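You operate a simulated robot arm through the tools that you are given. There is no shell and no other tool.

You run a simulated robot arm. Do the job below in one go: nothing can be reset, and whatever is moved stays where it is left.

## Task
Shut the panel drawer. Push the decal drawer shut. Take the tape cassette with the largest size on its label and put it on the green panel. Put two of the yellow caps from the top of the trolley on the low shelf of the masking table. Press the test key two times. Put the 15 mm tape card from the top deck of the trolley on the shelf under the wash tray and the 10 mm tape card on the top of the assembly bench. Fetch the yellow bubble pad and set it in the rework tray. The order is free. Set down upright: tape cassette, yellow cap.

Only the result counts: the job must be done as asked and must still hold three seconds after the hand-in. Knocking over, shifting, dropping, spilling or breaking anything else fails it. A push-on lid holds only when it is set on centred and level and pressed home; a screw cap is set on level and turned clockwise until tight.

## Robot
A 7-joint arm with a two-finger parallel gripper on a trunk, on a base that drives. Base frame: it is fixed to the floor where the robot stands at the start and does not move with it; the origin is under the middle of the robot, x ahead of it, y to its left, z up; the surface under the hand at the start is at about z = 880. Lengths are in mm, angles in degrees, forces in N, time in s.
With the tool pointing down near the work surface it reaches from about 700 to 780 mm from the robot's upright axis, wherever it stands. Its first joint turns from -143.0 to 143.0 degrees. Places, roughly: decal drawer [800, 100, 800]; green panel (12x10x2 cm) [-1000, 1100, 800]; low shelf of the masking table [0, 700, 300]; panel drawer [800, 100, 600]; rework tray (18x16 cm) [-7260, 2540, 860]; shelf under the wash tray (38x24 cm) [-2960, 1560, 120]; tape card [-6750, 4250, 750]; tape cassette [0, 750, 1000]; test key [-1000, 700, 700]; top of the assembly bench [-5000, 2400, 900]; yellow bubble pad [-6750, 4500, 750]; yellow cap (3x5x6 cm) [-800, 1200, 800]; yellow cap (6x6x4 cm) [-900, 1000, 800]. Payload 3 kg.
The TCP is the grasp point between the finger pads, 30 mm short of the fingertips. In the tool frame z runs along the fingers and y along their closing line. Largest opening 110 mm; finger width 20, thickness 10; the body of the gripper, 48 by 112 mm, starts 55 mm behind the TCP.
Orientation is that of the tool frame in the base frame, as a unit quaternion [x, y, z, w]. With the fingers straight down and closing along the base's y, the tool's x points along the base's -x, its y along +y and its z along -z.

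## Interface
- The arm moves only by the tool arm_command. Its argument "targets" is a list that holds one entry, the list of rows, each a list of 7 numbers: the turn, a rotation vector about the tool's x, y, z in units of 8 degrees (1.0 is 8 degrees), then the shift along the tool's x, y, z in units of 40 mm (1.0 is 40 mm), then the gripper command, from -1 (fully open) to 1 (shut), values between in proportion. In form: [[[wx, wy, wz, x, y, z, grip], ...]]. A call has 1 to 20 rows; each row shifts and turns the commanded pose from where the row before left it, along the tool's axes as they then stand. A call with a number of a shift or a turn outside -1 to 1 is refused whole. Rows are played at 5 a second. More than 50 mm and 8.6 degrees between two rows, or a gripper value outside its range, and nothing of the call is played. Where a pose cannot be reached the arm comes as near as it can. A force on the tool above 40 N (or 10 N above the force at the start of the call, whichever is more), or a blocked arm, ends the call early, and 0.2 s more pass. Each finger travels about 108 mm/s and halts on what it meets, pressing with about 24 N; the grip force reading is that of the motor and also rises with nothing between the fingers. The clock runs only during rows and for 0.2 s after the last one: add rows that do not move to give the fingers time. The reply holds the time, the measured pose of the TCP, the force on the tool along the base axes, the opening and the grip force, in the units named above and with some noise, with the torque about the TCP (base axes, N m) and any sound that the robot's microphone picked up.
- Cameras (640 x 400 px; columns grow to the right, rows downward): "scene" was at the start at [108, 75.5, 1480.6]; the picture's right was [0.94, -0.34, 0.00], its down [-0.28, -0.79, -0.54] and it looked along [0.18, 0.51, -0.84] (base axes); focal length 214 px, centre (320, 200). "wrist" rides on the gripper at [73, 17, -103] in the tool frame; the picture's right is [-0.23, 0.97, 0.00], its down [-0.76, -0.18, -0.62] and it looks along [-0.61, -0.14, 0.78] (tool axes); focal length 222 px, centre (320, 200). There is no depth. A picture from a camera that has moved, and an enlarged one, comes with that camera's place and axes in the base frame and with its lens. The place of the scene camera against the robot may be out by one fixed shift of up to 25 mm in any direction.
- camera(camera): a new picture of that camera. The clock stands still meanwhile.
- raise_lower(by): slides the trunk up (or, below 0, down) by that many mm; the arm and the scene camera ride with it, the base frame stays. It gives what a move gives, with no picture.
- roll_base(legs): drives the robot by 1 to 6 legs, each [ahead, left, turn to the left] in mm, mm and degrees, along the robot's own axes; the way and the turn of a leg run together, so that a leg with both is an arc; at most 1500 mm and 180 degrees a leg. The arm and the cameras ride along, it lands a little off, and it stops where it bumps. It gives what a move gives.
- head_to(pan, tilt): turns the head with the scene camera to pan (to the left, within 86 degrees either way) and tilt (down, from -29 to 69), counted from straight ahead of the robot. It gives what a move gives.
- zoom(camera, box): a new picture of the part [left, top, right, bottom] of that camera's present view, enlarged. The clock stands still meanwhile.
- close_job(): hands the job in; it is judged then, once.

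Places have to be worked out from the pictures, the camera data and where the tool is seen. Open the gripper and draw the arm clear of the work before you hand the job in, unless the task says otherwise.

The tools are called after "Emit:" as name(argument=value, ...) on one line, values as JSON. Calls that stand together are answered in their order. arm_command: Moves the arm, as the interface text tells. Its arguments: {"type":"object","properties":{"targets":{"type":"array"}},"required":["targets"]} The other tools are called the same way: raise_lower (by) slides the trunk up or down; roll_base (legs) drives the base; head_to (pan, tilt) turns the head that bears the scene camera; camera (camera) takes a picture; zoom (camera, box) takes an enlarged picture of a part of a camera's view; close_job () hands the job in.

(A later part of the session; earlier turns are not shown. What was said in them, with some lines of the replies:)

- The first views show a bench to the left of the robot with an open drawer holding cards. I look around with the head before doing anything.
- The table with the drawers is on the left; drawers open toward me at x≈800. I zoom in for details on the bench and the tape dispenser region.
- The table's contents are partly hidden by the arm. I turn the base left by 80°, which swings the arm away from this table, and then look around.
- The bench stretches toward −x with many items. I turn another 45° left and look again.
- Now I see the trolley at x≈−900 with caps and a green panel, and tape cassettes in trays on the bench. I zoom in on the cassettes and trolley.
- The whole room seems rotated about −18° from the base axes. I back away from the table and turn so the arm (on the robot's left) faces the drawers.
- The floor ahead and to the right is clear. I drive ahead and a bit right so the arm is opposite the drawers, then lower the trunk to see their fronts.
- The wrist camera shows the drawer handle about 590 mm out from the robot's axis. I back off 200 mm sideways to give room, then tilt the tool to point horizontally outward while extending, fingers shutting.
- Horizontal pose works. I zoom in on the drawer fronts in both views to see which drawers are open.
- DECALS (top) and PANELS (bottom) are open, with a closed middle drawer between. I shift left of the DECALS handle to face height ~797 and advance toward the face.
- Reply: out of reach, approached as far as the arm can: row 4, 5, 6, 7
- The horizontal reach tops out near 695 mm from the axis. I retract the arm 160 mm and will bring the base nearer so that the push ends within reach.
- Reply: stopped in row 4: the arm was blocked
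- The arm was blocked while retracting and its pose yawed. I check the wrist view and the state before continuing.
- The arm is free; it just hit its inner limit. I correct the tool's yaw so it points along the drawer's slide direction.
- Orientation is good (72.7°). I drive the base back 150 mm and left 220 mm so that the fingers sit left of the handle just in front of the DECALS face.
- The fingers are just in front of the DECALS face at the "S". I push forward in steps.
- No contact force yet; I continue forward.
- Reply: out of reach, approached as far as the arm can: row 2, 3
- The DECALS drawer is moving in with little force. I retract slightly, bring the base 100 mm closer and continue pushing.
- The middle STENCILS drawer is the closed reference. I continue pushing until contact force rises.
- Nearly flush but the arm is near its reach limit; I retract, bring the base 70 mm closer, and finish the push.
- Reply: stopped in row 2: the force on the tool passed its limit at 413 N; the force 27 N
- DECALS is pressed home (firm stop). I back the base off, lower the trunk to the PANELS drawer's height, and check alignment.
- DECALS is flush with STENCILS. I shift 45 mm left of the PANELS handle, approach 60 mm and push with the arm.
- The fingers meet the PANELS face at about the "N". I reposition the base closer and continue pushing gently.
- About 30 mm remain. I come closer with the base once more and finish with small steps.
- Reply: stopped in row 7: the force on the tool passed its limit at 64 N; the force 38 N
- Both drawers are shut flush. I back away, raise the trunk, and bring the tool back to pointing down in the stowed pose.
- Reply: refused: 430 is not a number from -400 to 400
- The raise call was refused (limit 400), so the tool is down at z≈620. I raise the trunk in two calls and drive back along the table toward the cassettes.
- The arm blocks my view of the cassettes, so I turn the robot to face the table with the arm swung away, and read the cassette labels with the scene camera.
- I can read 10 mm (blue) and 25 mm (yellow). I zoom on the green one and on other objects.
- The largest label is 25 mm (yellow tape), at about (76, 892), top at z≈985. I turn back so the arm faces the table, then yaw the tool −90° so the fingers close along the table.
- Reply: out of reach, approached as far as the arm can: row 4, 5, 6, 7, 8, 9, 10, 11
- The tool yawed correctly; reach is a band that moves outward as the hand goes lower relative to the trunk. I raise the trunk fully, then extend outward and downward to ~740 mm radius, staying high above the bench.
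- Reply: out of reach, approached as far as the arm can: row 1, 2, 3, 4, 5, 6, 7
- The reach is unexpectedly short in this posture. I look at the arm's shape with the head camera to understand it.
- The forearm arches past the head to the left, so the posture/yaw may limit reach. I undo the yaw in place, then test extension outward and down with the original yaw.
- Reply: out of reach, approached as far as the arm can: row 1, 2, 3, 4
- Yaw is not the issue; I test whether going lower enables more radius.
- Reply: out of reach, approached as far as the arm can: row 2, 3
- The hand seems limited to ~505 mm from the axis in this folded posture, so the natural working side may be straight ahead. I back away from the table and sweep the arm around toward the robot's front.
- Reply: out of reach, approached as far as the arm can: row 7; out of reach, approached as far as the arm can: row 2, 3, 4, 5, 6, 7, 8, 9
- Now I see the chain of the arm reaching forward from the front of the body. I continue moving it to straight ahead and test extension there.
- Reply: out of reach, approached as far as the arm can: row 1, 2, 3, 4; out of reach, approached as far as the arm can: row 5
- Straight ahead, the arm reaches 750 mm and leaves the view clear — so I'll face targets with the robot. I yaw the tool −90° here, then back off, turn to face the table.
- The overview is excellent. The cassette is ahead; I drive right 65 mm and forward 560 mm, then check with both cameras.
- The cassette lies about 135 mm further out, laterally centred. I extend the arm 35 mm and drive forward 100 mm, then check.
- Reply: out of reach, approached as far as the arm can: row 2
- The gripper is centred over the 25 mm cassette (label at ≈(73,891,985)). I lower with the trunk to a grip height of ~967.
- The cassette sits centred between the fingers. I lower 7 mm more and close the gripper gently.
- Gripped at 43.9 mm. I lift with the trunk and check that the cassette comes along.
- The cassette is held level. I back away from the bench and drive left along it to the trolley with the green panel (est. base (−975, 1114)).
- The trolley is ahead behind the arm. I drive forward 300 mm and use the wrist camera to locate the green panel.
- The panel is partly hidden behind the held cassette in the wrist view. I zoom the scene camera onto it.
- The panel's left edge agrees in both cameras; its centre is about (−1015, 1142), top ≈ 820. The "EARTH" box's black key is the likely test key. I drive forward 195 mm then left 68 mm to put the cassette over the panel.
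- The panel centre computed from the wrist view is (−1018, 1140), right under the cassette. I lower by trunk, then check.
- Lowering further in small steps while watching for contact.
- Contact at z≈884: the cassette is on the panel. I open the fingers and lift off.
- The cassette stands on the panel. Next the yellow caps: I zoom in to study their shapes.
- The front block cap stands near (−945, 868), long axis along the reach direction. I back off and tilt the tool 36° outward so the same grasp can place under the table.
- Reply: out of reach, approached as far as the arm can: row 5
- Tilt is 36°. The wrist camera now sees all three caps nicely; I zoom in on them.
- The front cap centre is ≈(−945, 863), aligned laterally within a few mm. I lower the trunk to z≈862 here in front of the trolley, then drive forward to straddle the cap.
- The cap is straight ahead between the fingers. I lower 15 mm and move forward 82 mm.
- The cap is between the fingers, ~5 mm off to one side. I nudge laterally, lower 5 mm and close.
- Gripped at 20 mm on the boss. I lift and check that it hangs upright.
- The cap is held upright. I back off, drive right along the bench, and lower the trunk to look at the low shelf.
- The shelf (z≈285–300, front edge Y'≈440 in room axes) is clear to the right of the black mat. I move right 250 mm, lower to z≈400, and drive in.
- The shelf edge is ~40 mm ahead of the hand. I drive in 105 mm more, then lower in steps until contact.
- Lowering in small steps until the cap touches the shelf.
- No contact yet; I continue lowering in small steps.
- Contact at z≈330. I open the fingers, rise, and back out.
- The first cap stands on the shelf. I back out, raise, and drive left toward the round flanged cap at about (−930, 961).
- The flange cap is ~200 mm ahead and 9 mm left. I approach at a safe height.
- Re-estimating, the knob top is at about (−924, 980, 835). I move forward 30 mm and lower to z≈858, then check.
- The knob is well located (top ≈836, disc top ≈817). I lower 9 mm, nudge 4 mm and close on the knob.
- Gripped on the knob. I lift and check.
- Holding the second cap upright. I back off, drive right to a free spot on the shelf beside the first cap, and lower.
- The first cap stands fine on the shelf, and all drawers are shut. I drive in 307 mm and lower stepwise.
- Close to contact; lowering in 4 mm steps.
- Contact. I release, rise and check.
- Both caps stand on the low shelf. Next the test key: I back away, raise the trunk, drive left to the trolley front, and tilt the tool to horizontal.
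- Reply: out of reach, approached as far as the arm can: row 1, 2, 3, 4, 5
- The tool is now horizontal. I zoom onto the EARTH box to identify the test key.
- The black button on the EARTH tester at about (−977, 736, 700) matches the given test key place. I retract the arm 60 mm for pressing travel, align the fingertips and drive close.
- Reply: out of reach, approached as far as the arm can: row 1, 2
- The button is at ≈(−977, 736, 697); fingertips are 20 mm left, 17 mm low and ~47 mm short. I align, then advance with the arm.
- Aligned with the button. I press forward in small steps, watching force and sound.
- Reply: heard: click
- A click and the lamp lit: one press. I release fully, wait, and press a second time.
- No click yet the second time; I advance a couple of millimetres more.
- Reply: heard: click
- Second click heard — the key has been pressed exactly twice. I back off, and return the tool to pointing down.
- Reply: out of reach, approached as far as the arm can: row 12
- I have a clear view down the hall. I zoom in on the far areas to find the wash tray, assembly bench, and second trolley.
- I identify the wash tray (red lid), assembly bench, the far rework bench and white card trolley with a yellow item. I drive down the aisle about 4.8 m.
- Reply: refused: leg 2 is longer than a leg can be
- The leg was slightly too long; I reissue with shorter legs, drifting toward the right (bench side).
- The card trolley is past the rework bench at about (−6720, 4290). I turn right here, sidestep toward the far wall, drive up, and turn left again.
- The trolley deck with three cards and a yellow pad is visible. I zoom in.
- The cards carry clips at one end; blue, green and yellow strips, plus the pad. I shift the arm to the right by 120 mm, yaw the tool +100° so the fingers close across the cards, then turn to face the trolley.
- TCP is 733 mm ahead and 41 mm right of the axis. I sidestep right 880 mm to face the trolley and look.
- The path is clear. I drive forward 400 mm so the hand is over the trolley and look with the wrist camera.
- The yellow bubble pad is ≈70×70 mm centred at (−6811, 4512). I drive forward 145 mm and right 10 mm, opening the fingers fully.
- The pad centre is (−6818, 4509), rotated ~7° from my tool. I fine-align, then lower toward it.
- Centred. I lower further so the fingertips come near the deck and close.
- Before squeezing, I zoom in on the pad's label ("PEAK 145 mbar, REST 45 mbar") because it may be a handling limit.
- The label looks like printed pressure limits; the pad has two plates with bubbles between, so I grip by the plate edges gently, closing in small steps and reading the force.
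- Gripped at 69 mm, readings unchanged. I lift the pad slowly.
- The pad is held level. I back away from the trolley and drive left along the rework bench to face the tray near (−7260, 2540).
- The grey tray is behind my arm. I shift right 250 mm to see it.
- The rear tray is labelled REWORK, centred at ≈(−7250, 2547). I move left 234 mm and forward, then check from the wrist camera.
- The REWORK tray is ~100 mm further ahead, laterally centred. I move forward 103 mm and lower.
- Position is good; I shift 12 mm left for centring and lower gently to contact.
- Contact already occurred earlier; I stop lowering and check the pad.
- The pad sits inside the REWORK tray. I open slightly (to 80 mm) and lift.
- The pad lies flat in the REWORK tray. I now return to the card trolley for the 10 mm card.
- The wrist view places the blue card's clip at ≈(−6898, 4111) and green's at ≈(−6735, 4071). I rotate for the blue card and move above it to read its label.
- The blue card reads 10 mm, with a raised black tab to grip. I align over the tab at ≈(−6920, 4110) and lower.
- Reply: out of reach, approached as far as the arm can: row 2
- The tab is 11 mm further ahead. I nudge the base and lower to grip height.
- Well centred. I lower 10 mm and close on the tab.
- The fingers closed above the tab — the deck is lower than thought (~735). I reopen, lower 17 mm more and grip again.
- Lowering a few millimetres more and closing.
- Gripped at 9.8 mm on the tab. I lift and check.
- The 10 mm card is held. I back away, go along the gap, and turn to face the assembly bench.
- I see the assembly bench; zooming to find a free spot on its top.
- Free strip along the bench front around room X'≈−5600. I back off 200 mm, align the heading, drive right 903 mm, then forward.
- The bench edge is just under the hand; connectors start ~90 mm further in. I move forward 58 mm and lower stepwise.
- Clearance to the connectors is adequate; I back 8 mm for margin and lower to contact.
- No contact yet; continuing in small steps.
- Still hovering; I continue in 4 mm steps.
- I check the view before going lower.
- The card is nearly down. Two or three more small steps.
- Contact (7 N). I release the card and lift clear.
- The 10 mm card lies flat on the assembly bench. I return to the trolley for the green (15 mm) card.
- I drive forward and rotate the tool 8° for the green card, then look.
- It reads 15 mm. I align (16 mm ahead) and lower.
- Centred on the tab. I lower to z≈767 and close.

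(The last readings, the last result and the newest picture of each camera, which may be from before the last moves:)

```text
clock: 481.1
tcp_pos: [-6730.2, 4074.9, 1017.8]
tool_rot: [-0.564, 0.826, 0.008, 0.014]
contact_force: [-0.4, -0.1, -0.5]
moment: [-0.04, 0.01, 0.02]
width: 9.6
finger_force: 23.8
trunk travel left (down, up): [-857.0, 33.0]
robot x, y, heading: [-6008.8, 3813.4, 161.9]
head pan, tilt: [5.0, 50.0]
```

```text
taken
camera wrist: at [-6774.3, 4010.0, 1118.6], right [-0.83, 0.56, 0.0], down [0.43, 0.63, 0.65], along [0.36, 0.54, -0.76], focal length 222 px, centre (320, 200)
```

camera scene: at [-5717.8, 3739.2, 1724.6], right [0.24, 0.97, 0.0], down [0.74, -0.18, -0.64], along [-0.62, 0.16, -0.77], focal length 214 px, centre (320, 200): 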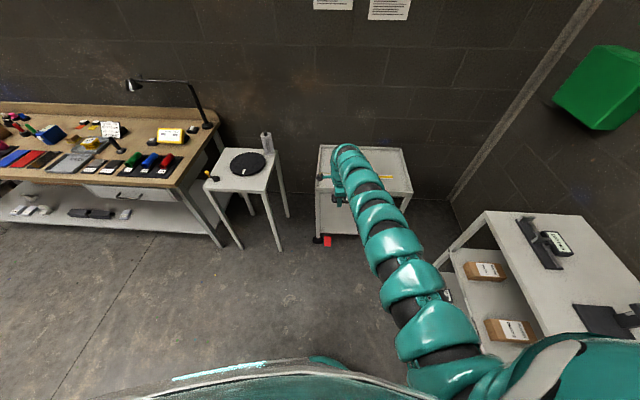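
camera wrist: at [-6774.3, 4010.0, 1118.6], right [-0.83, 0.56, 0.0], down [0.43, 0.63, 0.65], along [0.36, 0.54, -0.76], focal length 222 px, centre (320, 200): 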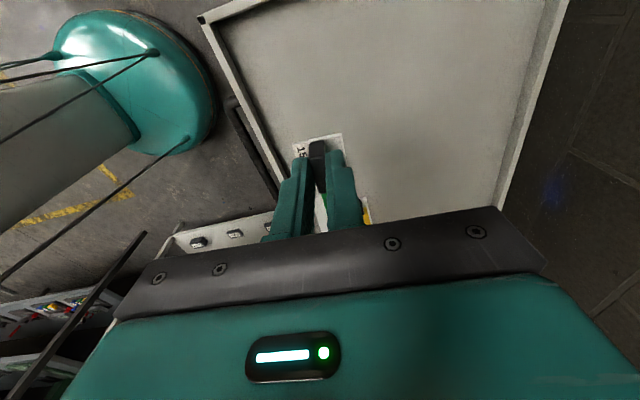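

The 15 mm card is held. I drive back to the aisle and along it to the wash bench, facing the benches.

Emit:
roll_base(legs=[[-420, 0, 0], [0, 1150, 0], [0, 1150, 0], [0, 0, -90]])

Emit:
roll_base(legs=[[0, -1100, 0], [0, -1100, 0], [0, -900, 0]])

Emit:
head_to(pan=0, tilt=35)

Emit:
camera(camera="scene")

```text
clock: 498.5
tcp_pos: [-6067.5, 2217.6, 1018.8]
tool_rot: [0.195, 0.981, -0.005, 0.015]
contact_force: [-0.7, -1.1, -0.7]
moment: [0.03, -0.01, 0.0]
width: 9.8
finger_force: 24.2
trunk travel left (down, up): [-857.0, 33.0]
robot x, y, heading: [-6349.7, 1501.3, 70.3]
head pan, tilt: [5.0, 50.0]
```

```text
clock: 513.6
tcp_pos: [-3145.1, 1150.4, 1017.1]
tool_rot: [0.206, 0.978, -0.005, 0.014]
contact_force: [0.2, -0.1, 0.6]
moment: [0.03, 0.02, 0.0]
width: 9.5
finger_force: 24.2
trunk travel left (down, up): [-857.0, 33.0]
robot x, y, heading: [-3442.2, 440.9, 69.3]
head pan, tilt: [5.0, 50.0]
```

```text
clock: 514.4
tcp_pos: [-3145.1, 1150.2, 1018.2]
tool_rot: [0.206, 0.978, -0.005, 0.014]
contact_force: [0.2, -0.4, -0.3]
moment: [0.02, 0.03, 0.01]
width: 9.6
finger_force: 23.6
trunk travel left (down, up): [-857.0, 33.0]
robot x, y, heading: [-3438.7, 444.0, 69.4]
head pan, tilt: [0.0, 35.0]
```

```text
taken
camera scene: at [-3375.9, 607.2, 1740.3], right [0.94, -0.35, 0.0], down [-0.2, -0.54, -0.82], along [0.29, 0.77, -0.57], focal length 214 px, centre (320, 200)
```

scene: 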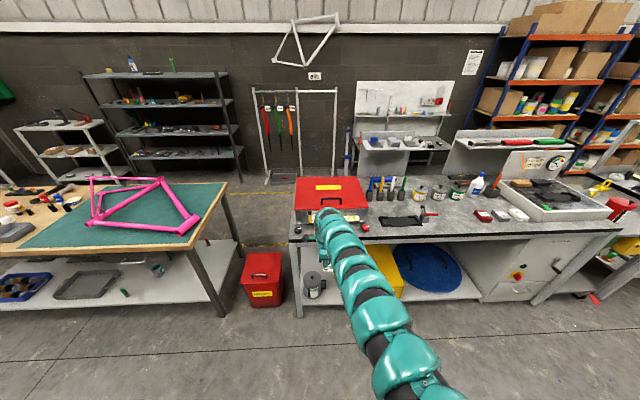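

The wash tray (red lid) and shelf with kettle and yellow box are ahead. I straighten heading and zoom at the shelf.

Emit:
roll_base(legs=[[0, -250, 2.6]])

Emit:
zoom(camera="scene", box=[200, 180, 400, 320])

```text
clock: 516.2
tcp_pos: [-2941.4, 1079.1, 1018.0]
tool_rot: [0.185, 0.983, -0.005, 0.014]
contact_force: [1.1, 0.8, -1.3]
moment: [0.04, -0.01, -0.02]
width: 9.8
finger_force: 24.0
trunk travel left (down, up): [-857.0, 33.0]
robot x, y, heading: [-3205.8, 354.1, 71.7]
head pan, tilt: [0.0, 35.0]
```

```text
2.86 times, centred on (300, 250) of scene
camera zoom: at [-3146.8, 526.3, 1740.3], right [0.95, -0.31, 0.0], down [-0.18, -0.54, -0.82], along [0.26, 0.78, -0.57], focal length 613 px, centre (377, 57)
```

zoom: 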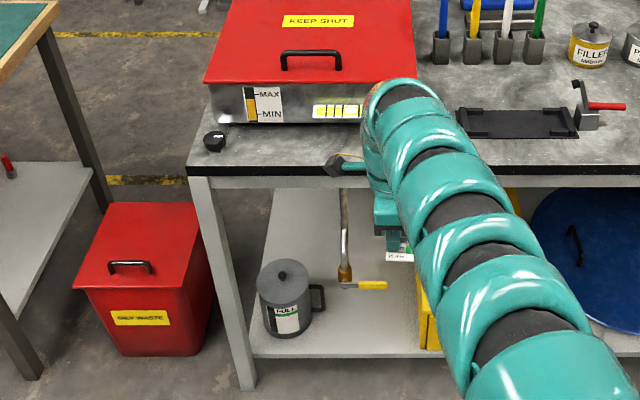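

The free shelf zone lies between the kettle and yellow box, with a drain pipe and lever above it. I rotate the tool so the card points inward, then lower the trunk in front of the bench.

Emit:
arm_command(targets=[[[0, 0, -1, 0, 0, 0, 1], [0, 0, -1, 0, 0, 0, 1], [0, 0, -1, 0, 0, 0, 1], [0, 0, -1, 0, 0, 0, 1], [0, 0, -1, 0, 0, 0, 1], [0, 0, -1, 0, 0, 0, 1], [0, 0, -1, 0, 0, 0, 1], [0, 0, -1, 0, 0, 0, 1], [0, 0, -1, 0, 0, 0, 1], [0, 0, -1, 0, 0, 0, 1], [0, 0, -1, 0, 0, 0, 1], [0, 0, -0.66, 0, 0, 0, 1]]])

Emit:
raise_lower(by=-400)

Emit:
raise_lower(by=-360)

Emit:
camera(camera="wrist")

Emit:
camera(camera="scene")

```text
clock: 518.8
tcp_pos: [-2941.8, 1081.5, 1016.9]
tool_rot: [-0.588, 0.809, -0.013, 0.007]
contact_force: [0.0, -0.1, 0.0]
moment: [-0.01, -0.01, 0.03]
width: 10.0
finger_force: 24.1
trunk travel left (down, up): [-857.0, 33.0]
robot x, y, heading: [-3206.6, 360.0, 71.9]
head pan, tilt: [0.0, 35.0]
```

```text
clock: 522.7
tcp_pos: [-2940.7, 1079.4, 618.1]
tool_rot: [-0.588, 0.809, -0.014, 0.007]
contact_force: [-0.6, 0.1, 0.0]
moment: [-0.04, -0.02, 0.03]
width: 9.7
finger_force: 24.3
trunk travel left (down, up): [-457.0, 433.0]
robot x, y, heading: [-3201.4, 356.2, 71.9]
head pan, tilt: [0.0, 35.0]
```

```text
clock: 526.2
tcp_pos: [-2940.8, 1079.2, 257.1]
tool_rot: [-0.588, 0.809, -0.014, 0.007]
contact_force: [0.6, 0.3, -0.4]
moment: [0.03, -0.01, 0.0]
width: 9.6
finger_force: 24.6
trunk travel left (down, up): [-97.0, 793.0]
robot x, y, heading: [-3207.4, 358.6, 71.4]
head pan, tilt: [0.0, 35.0]
```

```text
taken
camera wrist: at [-2983.2, 1016.8, 360.8], right [-0.86, 0.52, -0.03], down [0.39, 0.68, 0.62], along [0.34, 0.52, -0.78], focal length 222 px, centre (320, 200)
```

wrist: 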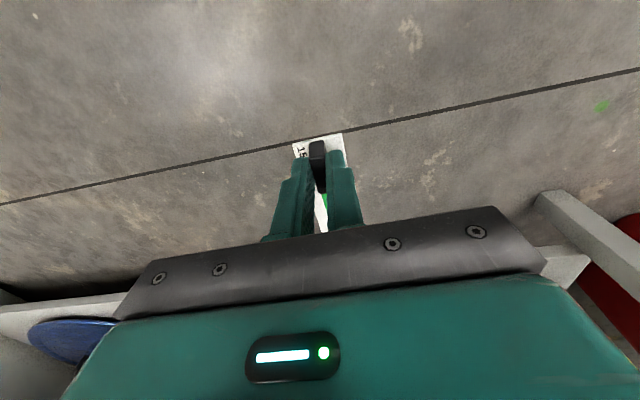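

```text
taken
camera scene: at [-3148.2, 526.6, 980.4], right [0.95, -0.31, 0.0], down [-0.18, -0.55, -0.82], along [0.26, 0.78, -0.57], focal length 214 px, centre (320, 200)
```

scene: 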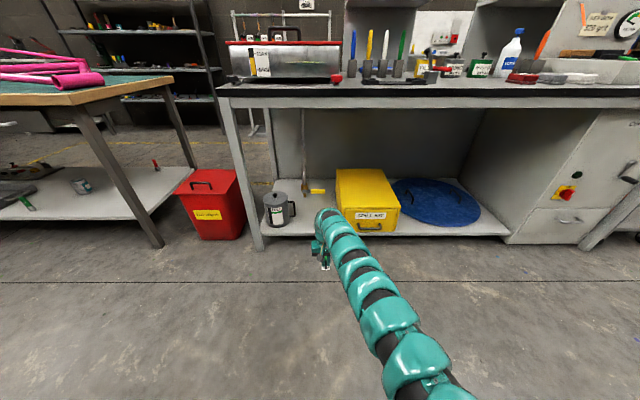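

A low view of the shelf. I zoom in on the gap between kettle and yellow box.

Emit:
zoom(camera="scene", box=[230, 90, 410, 260])

```text
2.35 times, centred on (320, 175) of scene
camera zoom: at [-3148.2, 526.6, 980.4], right [0.95, -0.31, 0.0], down [-0.18, -0.55, -0.82], along [0.26, 0.78, -0.57], focal length 505 px, centre (320, 259)
```

zoom: 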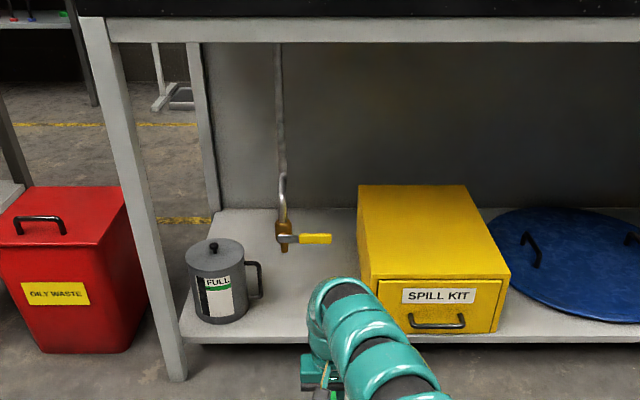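

The valve lever sits at ≈z 360 right over the gap, so a vertical hand would hit it. I'll instead use the earlier yaw and tilt the hand 40° outward, so only the fingertips and card reach in.

Emit:
raise_lower(by=150)

Emit:
arm_command(targets=[[[0, 0, 1, 0, 0, 0, 1], [0, 0, 1, 0, 0, 0, 1], [0, 0, 1, 0, 0, 0, 1], [0, 0, 1, 0, 0, 0, 1], [0, 0, 1, 0, 0, 0, 1], [0, 0, 1, 0, 0, 0, 1], [0, 0, 1, 0, 0, 0, 1], [0, 0, 1, 0, 0, 0, 1], [0, 0, 1, 0, 0, 0, 1], [0, 0, 1, 0, 0, 0, 1], [0, 0, 1, 0, 0, 0, 1], [0, 0, 0.25, 0, 0, 0, 1]]])

Emit:
arm_command(targets=[[[-1, 0, 0, 0, 0, 0, 1], [-1, 0, 0, 0, 0, 0, 1], [-1, 0, 0, 0, 0, 0, 1], [-1, 0, 0, 0, 0, 0, 1], [-1, 0, 0, 0, 0, 0, 1], [0, 0, 0, 0, 0, 0, 1]]])

Emit:
camera(camera="wrist")

Emit:
camera(camera="scene")

```text
clock: 527.9
tcp_pos: [-2942.1, 1079.5, 406.4]
tool_rot: [-0.588, 0.809, -0.014, 0.007]
contact_force: [-0.4, -0.2, 0.1]
moment: [-0.01, 0.01, 0.02]
width: 9.9
finger_force: 24.1
trunk travel left (down, up): [-247.0, 643.0]
robot x, y, heading: [-3206.4, 357.4, 72.0]
head pan, tilt: [0.0, 35.0]
```

```text
clock: 530.5
tcp_pos: [-2942.4, 1079.7, 407.8]
tool_rot: [0.159, 0.987, -0.005, 0.014]
contact_force: [1.1, 0.1, -0.3]
moment: [-0.01, 0.02, -0.01]
width: 9.5
finger_force: 24.5
trunk travel left (down, up): [-247.0, 643.0]
robot x, y, heading: [-3202.3, 356.3, 71.7]
head pan, tilt: [0.0, 35.0]
```

```text
clock: 531.9
tcp_pos: [-2932.9, 1074.5, 403.3]
tool_rot: [0.158, 0.954, 0.246, 0.068]
contact_force: [-0.4, 0.4, 0.0]
moment: [-0.02, 0.03, 0.0]
width: 9.7
finger_force: 23.7
out of reach, approached as far as the arm can: row 4, 5
trunk travel left (down, up): [-247.0, 643.0]
robot x, y, heading: [-3207.3, 357.1, 71.7]
head pan, tilt: [0.0, 35.0]
```

```text
taken
camera wrist: at [-3017.0, 1066.4, 498.7], right [0.47, 0.73, 0.49], down [0.54, -0.68, 0.49], along [0.69, 0.03, -0.72], focal length 222 px, centre (320, 200)
```

wrist: 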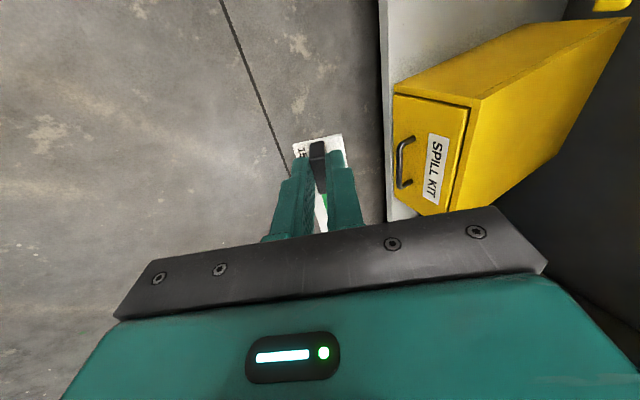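

```text
taken
camera scene: at [-3148.3, 526.6, 1130.3], right [0.95, -0.31, 0.0], down [-0.18, -0.55, -0.82], along [0.26, 0.78, -0.57], focal length 214 px, centre (320, 200)
```

scene: 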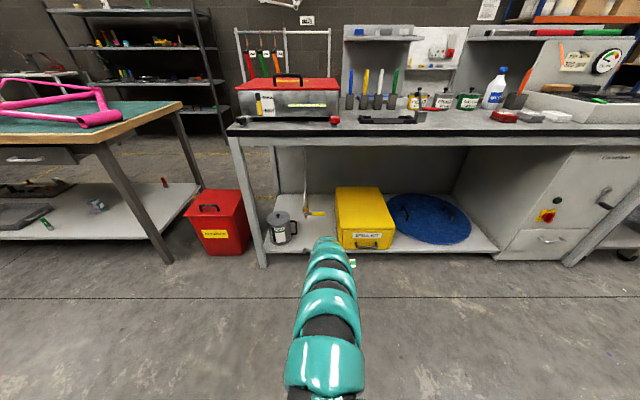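

Tilt of ~30° is enough for clearance. I move left 149 mm, lower to ~z 200 in front of the shelf, and drive forward partway to check.

Emit:
roll_base(legs=[[0, 149, 0.3]])

Emit:
raise_lower(by=-195)

Emit:
roll_base(legs=[[220, 0, 0]])

Emit:
camera(camera="wrist")

Emit:
head_to(pan=0, tilt=40)

Emit:
zoom(camera="scene", box=[220, 80, 420, 260])

```text
clock: 533.3
tcp_pos: [-3078.5, 1122.8, 404.0]
tool_rot: [0.154, 0.955, 0.245, 0.066]
contact_force: [0.3, -0.3, -0.9]
moment: [0.05, 0.02, -0.01]
width: 9.7
finger_force: 23.6
trunk travel left (down, up): [-247.0, 643.0]
robot x, y, heading: [-3345.8, 402.5, 72.1]
head pan, tilt: [0.0, 35.0]
```

```text
clock: 535.4
tcp_pos: [-3078.5, 1123.6, 209.1]
tool_rot: [0.155, 0.954, 0.246, 0.066]
contact_force: [-1.3, -0.9, 0.0]
moment: [0.01, -0.01, 0.01]
width: 9.6
finger_force: 23.9
trunk travel left (down, up): [-52.0, 838.0]
robot x, y, heading: [-3348.0, 404.8, 72.1]
head pan, tilt: [0.0, 35.0]
```

```text
clock: 537.1
tcp_pos: [-3010.5, 1334.9, 208.9]
tool_rot: [0.154, 0.955, 0.244, 0.066]
contact_force: [0.4, -0.3, -1.0]
moment: [-0.01, -0.02, 0.0]
width: 9.9
finger_force: 24.2
trunk travel left (down, up): [-52.0, 838.0]
robot x, y, heading: [-3277.8, 614.4, 72.2]
head pan, tilt: [0.0, 35.0]
```

```text
taken
camera wrist: at [-3095.1, 1326.3, 303.7], right [0.47, 0.74, 0.49], down [0.55, -0.68, 0.49], along [0.69, 0.03, -0.72], focal length 222 px, centre (320, 200)
```

wrist: 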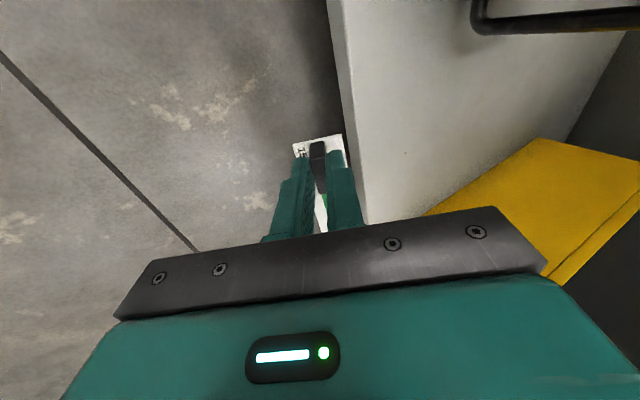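

```text
clock: 537.8
tcp_pos: [-3010.5, 1335.4, 208.9]
tool_rot: [0.154, 0.955, 0.246, 0.067]
contact_force: [0.1, -0.2, 0.8]
moment: [0.0, 0.01, 0.02]
width: 9.9
finger_force: 24.2
trunk travel left (down, up): [-52.0, 838.0]
robot x, y, heading: [-3279.3, 615.6, 72.3]
head pan, tilt: [0.0, 40.0]
```

```text
2.22 times, centred on (320, 170) of scene
camera zoom: at [-3223.9, 782.8, 927.8], right [0.95, -0.31, 0.0], down [-0.2, -0.61, -0.77], along [0.23, 0.73, -0.64], focal length 477 px, centre (320, 267)
```

zoom: 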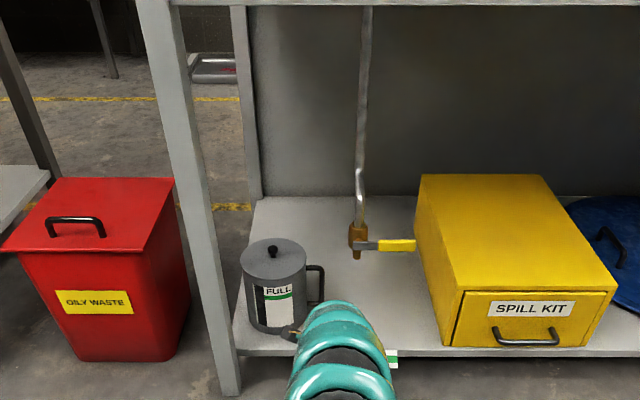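

The shelf edge is ~75 mm ahead of the hand. I drive in 135 mm and check.

Emit:
roll_base(legs=[[135, 0, 0]])

Emit:
camera(camera="wrist")

Emit:
zoom(camera="scene", box=[220, 80, 420, 260])

```text
clock: 539.1
tcp_pos: [-2969.0, 1462.6, 208.4]
tool_rot: [0.154, 0.955, 0.245, 0.066]
contact_force: [-0.4, -0.2, 0.2]
moment: [-0.01, 0.05, 0.0]
width: 9.7
finger_force: 23.9
trunk travel left (down, up): [-52.0, 838.0]
robot x, y, heading: [-3237.8, 745.1, 72.3]
head pan, tilt: [0.0, 40.0]
```

```text
taken
camera wrist: at [-3053.7, 1453.6, 303.8], right [0.47, 0.74, 0.49], down [0.55, -0.68, 0.49], along [0.69, 0.03, -0.72], focal length 222 px, centre (320, 200)
```

wrist: 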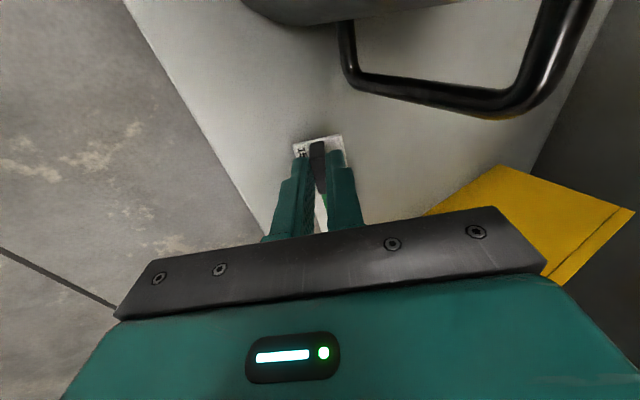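

```text
2.22 times, centred on (320, 170) of scene
camera zoom: at [-3182.8, 910.0, 927.8], right [0.95, -0.31, 0.0], down [-0.2, -0.61, -0.77], along [0.23, 0.73, -0.64], focal length 477 px, centre (320, 267)
```

zoom: 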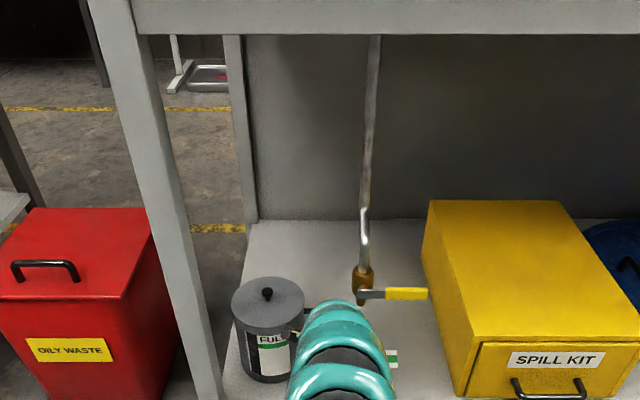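

The card is above the shelf, clear of the kettle handle and lever. I lower gradually.

Emit:
raise_lower(by=-35)

Emit:
raise_lower(by=-6)

Emit:
raise_lower(by=-5)

Emit:
raise_lower(by=-5)

Emit:
camera(camera="wrist")

```text
clock: 539.9
tcp_pos: [-2969.1, 1463.7, 175.2]
tool_rot: [0.155, 0.955, 0.246, 0.066]
contact_force: [0.2, -0.3, -0.7]
moment: [0.01, 0.05, 0.01]
width: 9.7
finger_force: 24.2
trunk travel left (down, up): [-17.0, 873.0]
robot x, y, heading: [-3238.1, 739.5, 72.4]
head pan, tilt: [0.0, 40.0]
```

```text
clock: 540.4
tcp_pos: [-2969.3, 1463.1, 169.8]
tool_rot: [0.155, 0.954, 0.248, 0.066]
contact_force: [1.6, 0.5, 13.7]
moment: [0.11, 0.0, 0.01]
width: 9.7
finger_force: 24.4
trunk travel left (down, up): [-11.0, 879.0]
robot x, y, heading: [-3236.7, 743.0, 72.0]
head pan, tilt: [0.0, 40.0]
```

```text
clock: 541.0
tcp_pos: [-2968.7, 1464.9, 165.6]
tool_rot: [0.155, 0.954, 0.248, 0.067]
contact_force: [4.0, 7.2, 24.1]
moment: [0.59, -0.01, -0.09]
width: 9.7
finger_force: 23.3
trunk travel left (down, up): [-6.0, 884.0]
robot x, y, heading: [-3237.9, 743.8, 72.2]
head pan, tilt: [0.0, 40.0]
```

```text
clock: 541.5
tcp_pos: [-2968.5, 1462.1, 160.2]
tool_rot: [0.154, 0.954, 0.247, 0.066]
contact_force: [1.7, 9.0, 24.6]
moment: [0.38, -0.12, 0.01]
width: 9.5
finger_force: 23.9
trunk travel left (down, up): [-1.0, 889.0]
robot x, y, heading: [-3237.0, 742.0, 72.0]
head pan, tilt: [0.0, 40.0]
```

```text
taken
camera wrist: at [-3054.2, 1453.6, 254.5], right [0.47, 0.73, 0.49], down [0.55, -0.68, 0.49], along [0.69, 0.04, -0.72], focal length 222 px, centre (320, 200)
```

wrist: 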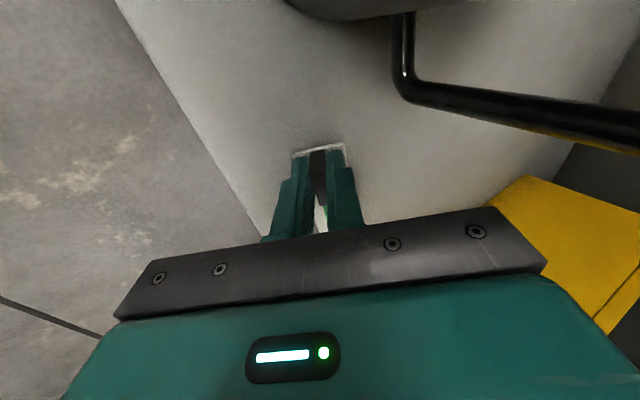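

The card is down. I raise 5 mm to leave room for the fingers, then open and rise.

Emit:
raise_lower(by=5)

Emit:
arm_command(targets=[[[0, 0, 0, 0, 0, 0, 0.75], [0, 0, 0, 0, 0, 0, 0.6], [0, 0, 0, 0, 0, 0, 0.6]]])

Emit:
raise_lower(by=25)

Emit:
camera(camera="wrist")

```text
clock: 542.0
tcp_pos: [-2968.9, 1459.7, 159.9]
tool_rot: [0.155, 0.955, 0.244, 0.067]
contact_force: [-0.8, 0.3, 0.7]
moment: [0.0, -0.01, 0.01]
width: 9.6
finger_force: 23.8
trunk travel left (down, up): [-6.0, 884.0]
robot x, y, heading: [-3234.0, 742.0, 71.9]
head pan, tilt: [0.0, 40.0]
```

```text
clock: 542.8
tcp_pos: [-2968.4, 1460.9, 163.1]
tool_rot: [0.153, 0.955, 0.244, 0.066]
contact_force: [0.6, 0.1, -0.2]
moment: [0.01, 0.0, 0.05]
width: 22.1
finger_force: 0.0
trunk travel left (down, up): [-6.0, 884.0]
robot x, y, heading: [-3238.7, 746.5, 71.9]
head pan, tilt: [0.0, 40.0]
```

```text
clock: 543.5
tcp_pos: [-2969.1, 1462.1, 187.3]
tool_rot: [0.154, 0.955, 0.245, 0.067]
contact_force: [0.0, 0.9, 0.1]
moment: [-0.01, -0.01, -0.02]
width: 22.1
finger_force: 0.0
trunk travel left (down, up): [-31.0, 859.0]
robot x, y, heading: [-3239.6, 743.8, 72.1]
head pan, tilt: [0.0, 40.0]
```

```text
taken
camera wrist: at [-3053.7, 1453.6, 282.7], right [0.47, 0.74, 0.49], down [0.55, -0.68, 0.49], along [0.69, 0.03, -0.72], focal length 222 px, centre (320, 200)
```

wrist: 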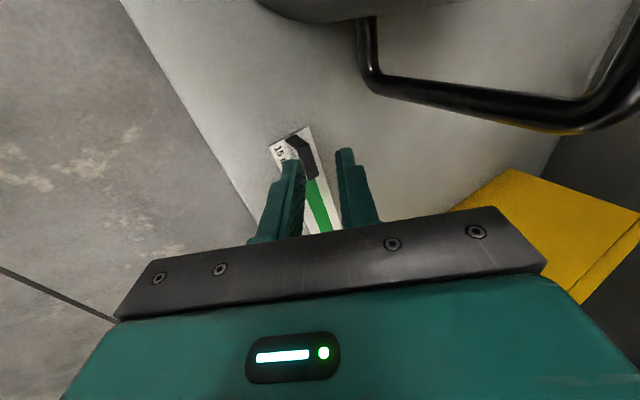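

The 15 mm card lies on the shelf. I rise a little more and back out, then inspect.

Emit:
raise_lower(by=20)

Emit:
roll_base(legs=[[-300, 0, 0]])

Emit:
raise_lower(by=150)

Emit:
roll_base(legs=[[0, -350, 0]])

Emit:
head_to(pan=20, tilt=35)

Emit:
camera(camera="scene")

Emit:
zoom(camera="scene", box=[180, 100, 380, 260])

```text
clock: 544.2
tcp_pos: [-2968.8, 1462.5, 207.9]
tool_rot: [0.153, 0.955, 0.245, 0.066]
contact_force: [0.1, -0.2, 0.7]
moment: [0.03, 0.0, -0.01]
width: 21.9
finger_force: 0.1
trunk travel left (down, up): [-51.0, 839.0]
robot x, y, heading: [-3240.8, 744.7, 72.0]
head pan, tilt: [0.0, 40.0]
```

```text
clock: 546.3
tcp_pos: [-3059.9, 1174.1, 208.3]
tool_rot: [0.155, 0.955, 0.245, 0.067]
contact_force: [-0.3, -0.4, -0.7]
moment: [0.01, 0.0, 0.02]
width: 22.0
finger_force: 0.1
trunk travel left (down, up): [-51.0, 839.0]
robot x, y, heading: [-3333.0, 453.1, 71.9]
head pan, tilt: [0.0, 40.0]
```

```text
clock: 548.0
tcp_pos: [-3059.8, 1173.6, 358.4]
tool_rot: [0.156, 0.955, 0.246, 0.067]
contact_force: [-0.6, 0.1, -0.6]
moment: [-0.01, -0.01, 0.01]
width: 22.0
finger_force: 0.0
trunk travel left (down, up): [-201.0, 689.0]
robot x, y, heading: [-3328.5, 456.1, 72.0]
head pan, tilt: [0.0, 40.0]
```

```text
clock: 550.3
tcp_pos: [-2726.2, 1064.3, 359.4]
tool_rot: [0.156, 0.954, 0.246, 0.068]
contact_force: [-0.1, 0.6, -0.2]
moment: [-0.01, -0.01, 0.02]
width: 22.2
finger_force: 0.1
trunk travel left (down, up): [-201.0, 689.0]
robot x, y, heading: [-2998.0, 344.3, 72.1]
head pan, tilt: [0.0, 40.0]
```

```text
clock: 551.1
tcp_pos: [-2725.1, 1063.6, 357.8]
tool_rot: [0.156, 0.954, 0.246, 0.068]
contact_force: [-0.6, 0.1, 0.9]
moment: [0.01, 0.01, -0.02]
width: 22.1
finger_force: 0.0
trunk travel left (down, up): [-201.0, 689.0]
robot x, y, heading: [-2995.0, 347.6, 71.9]
head pan, tilt: [20.0, 35.0]
```

```text
taken
camera scene: at [-2970.4, 520.1, 1084.3], right [1.0, 0.03, 0.0], down [0.02, -0.57, -0.82], along [-0.03, 0.82, -0.57], focal length 214 px, centre (320, 200)
```

scene: 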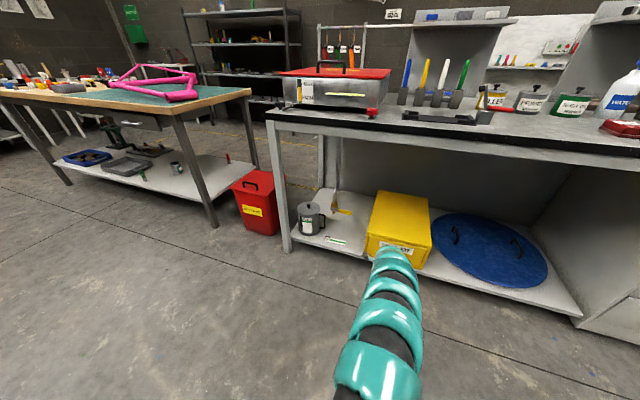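

```text
2.50 times, centred on (280, 180) of scene
camera zoom: at [-2970.4, 520.1, 1084.3], right [1.0, 0.03, 0.0], down [0.02, -0.57, -0.82], along [-0.03, 0.82, -0.57], focal length 536 px, centre (420, 250)
```

zoom: 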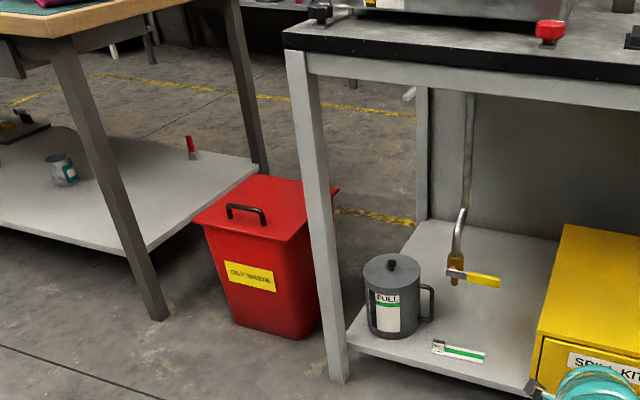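

The card lies flat on the shelf under the wash tray. I open the gripper fully, back away further, and take a last look before handing in.

Emit:
arm_command(targets=[[[0, 0, 0, 0, 0, 0, 0], [0, 0, 0, 0, 0, 0, -1], [0, 0, 0, 0, 0, 0, -1], [0, 0, 0, 0, 0, 0, -1]]])

Emit:
roll_base(legs=[[-250, 0, 0], [0, -1200, 0]])

Emit:
raise_lower(by=300)

Emit:
head_to(pan=-35, tilt=30)

Emit:
camera(camera="scene")

Emit:
zoom(camera="scene", box=[240, 100, 640, 320])

```text
clock: 552.1
tcp_pos: [-2725.2, 1065.0, 358.7]
tool_rot: [0.156, 0.954, 0.246, 0.068]
contact_force: [0.6, -0.4, 0.1]
moment: [-0.03, -0.04, 0.0]
width: 109.8
finger_force: 0.0
trunk travel left (down, up): [-201.0, 689.0]
robot x, y, heading: [-2997.3, 342.5, 72.1]
head pan, tilt: [20.0, 35.0]
```

```text
clock: 559.6
tcp_pos: [-1659.3, 456.7, 358.8]
tool_rot: [0.156, 0.954, 0.246, 0.067]
contact_force: [0.3, 0.9, -1.0]
moment: [0.0, -0.05, -0.03]
width: 110.0
finger_force: 0.2
trunk travel left (down, up): [-201.0, 689.0]
robot x, y, heading: [-1926.4, -264.1, 72.2]
head pan, tilt: [20.0, 35.0]
```

```text
clock: 562.6
tcp_pos: [-1656.9, 455.4, 657.2]
tool_rot: [0.155, 0.954, 0.246, 0.066]
contact_force: [0.3, -0.3, 0.5]
moment: [0.01, -0.01, -0.03]
width: 110.1
finger_force: 0.0
trunk travel left (down, up): [-501.0, 389.0]
robot x, y, heading: [-1931.5, -264.9, 72.0]
head pan, tilt: [20.0, 35.0]
```

```text
clock: 563.9
tcp_pos: [-1657.1, 455.6, 658.1]
tool_rot: [0.155, 0.954, 0.246, 0.067]
contact_force: [0.6, -0.3, 1.2]
moment: [0.04, -0.02, 0.03]
width: 110.0
finger_force: 0.0
trunk travel left (down, up): [-501.0, 389.0]
robot x, y, heading: [-1927.4, -262.0, 72.0]
head pan, tilt: [-35.0, 30.0]
```

```text
taken
camera scene: at [-1826.8, -123.0, 1392.1], right [0.6, -0.8, 0.0], down [-0.4, -0.3, -0.87], along [0.69, 0.52, -0.5], focal length 214 px, centre (320, 200)
```

scene: 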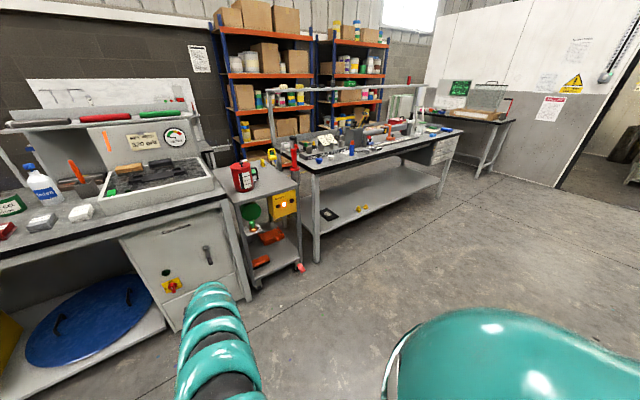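

```text
1.60 times, centred on (440, 210) of scene
camera zoom: at [-1826.8, -123.0, 1392.1], right [0.6, -0.8, 0.0], down [-0.4, -0.3, -0.87], along [0.69, 0.52, -0.5], focal length 343 px, centre (128, 184)
```

zoom: 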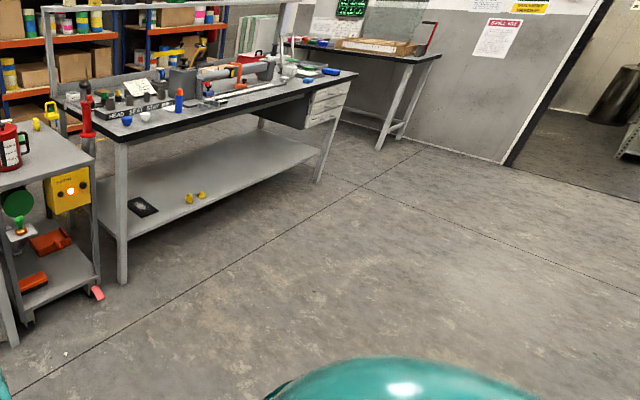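

Everything looks as intended: the drawers are shut, both caps are on the low shelf, and the arm is clear with the gripper open. I hand the job in.

Emit:
close_job()

```text
The job is handed in.
```

I did every item on the list and handed the job in; the hand-in gave no result, so I don't know how it was judged. The gripper was open and the arm clear of the work at hand-in.

- **Drawers:** The decal and panel drawers are both shut. They looked flush with the closed stencil drawer between them. The decal drawer hit its end stop hard, at a peak of about 413 N, but I saw no shift or damage afterwards.
- **Tape cassette:** The largest of the three was the 25 mm one. It stands upright on the green panel.
- **Yellow caps:** One block cap and one round flanged cap stand upright on the low shelf of the masking table.
- **Test key:** I pressed the black key on the EARTH box twice, and both presses gave a click. I took this to be the test key from its place and shape. The lamp beside it came on with the first press and was still lit at my last look.
- **10 mm card:** It lies flat on the front of the assembly bench top.
- **15 mm card:** It lies flat on the shelf under the wash tray, between the kettle and the spill kit.
- **Yellow bubble pad:** It lies flat in the tray labelled REWORK. I pressed it down with about 15 N for a moment while setting it in. The pad carries a label reading "PEAK 145 mbar, REST 45 mbar"; I read that as a handling limit and believe the press stayed under it. It looked undamaged.

I saw nothing knocked over or dropped along the way.
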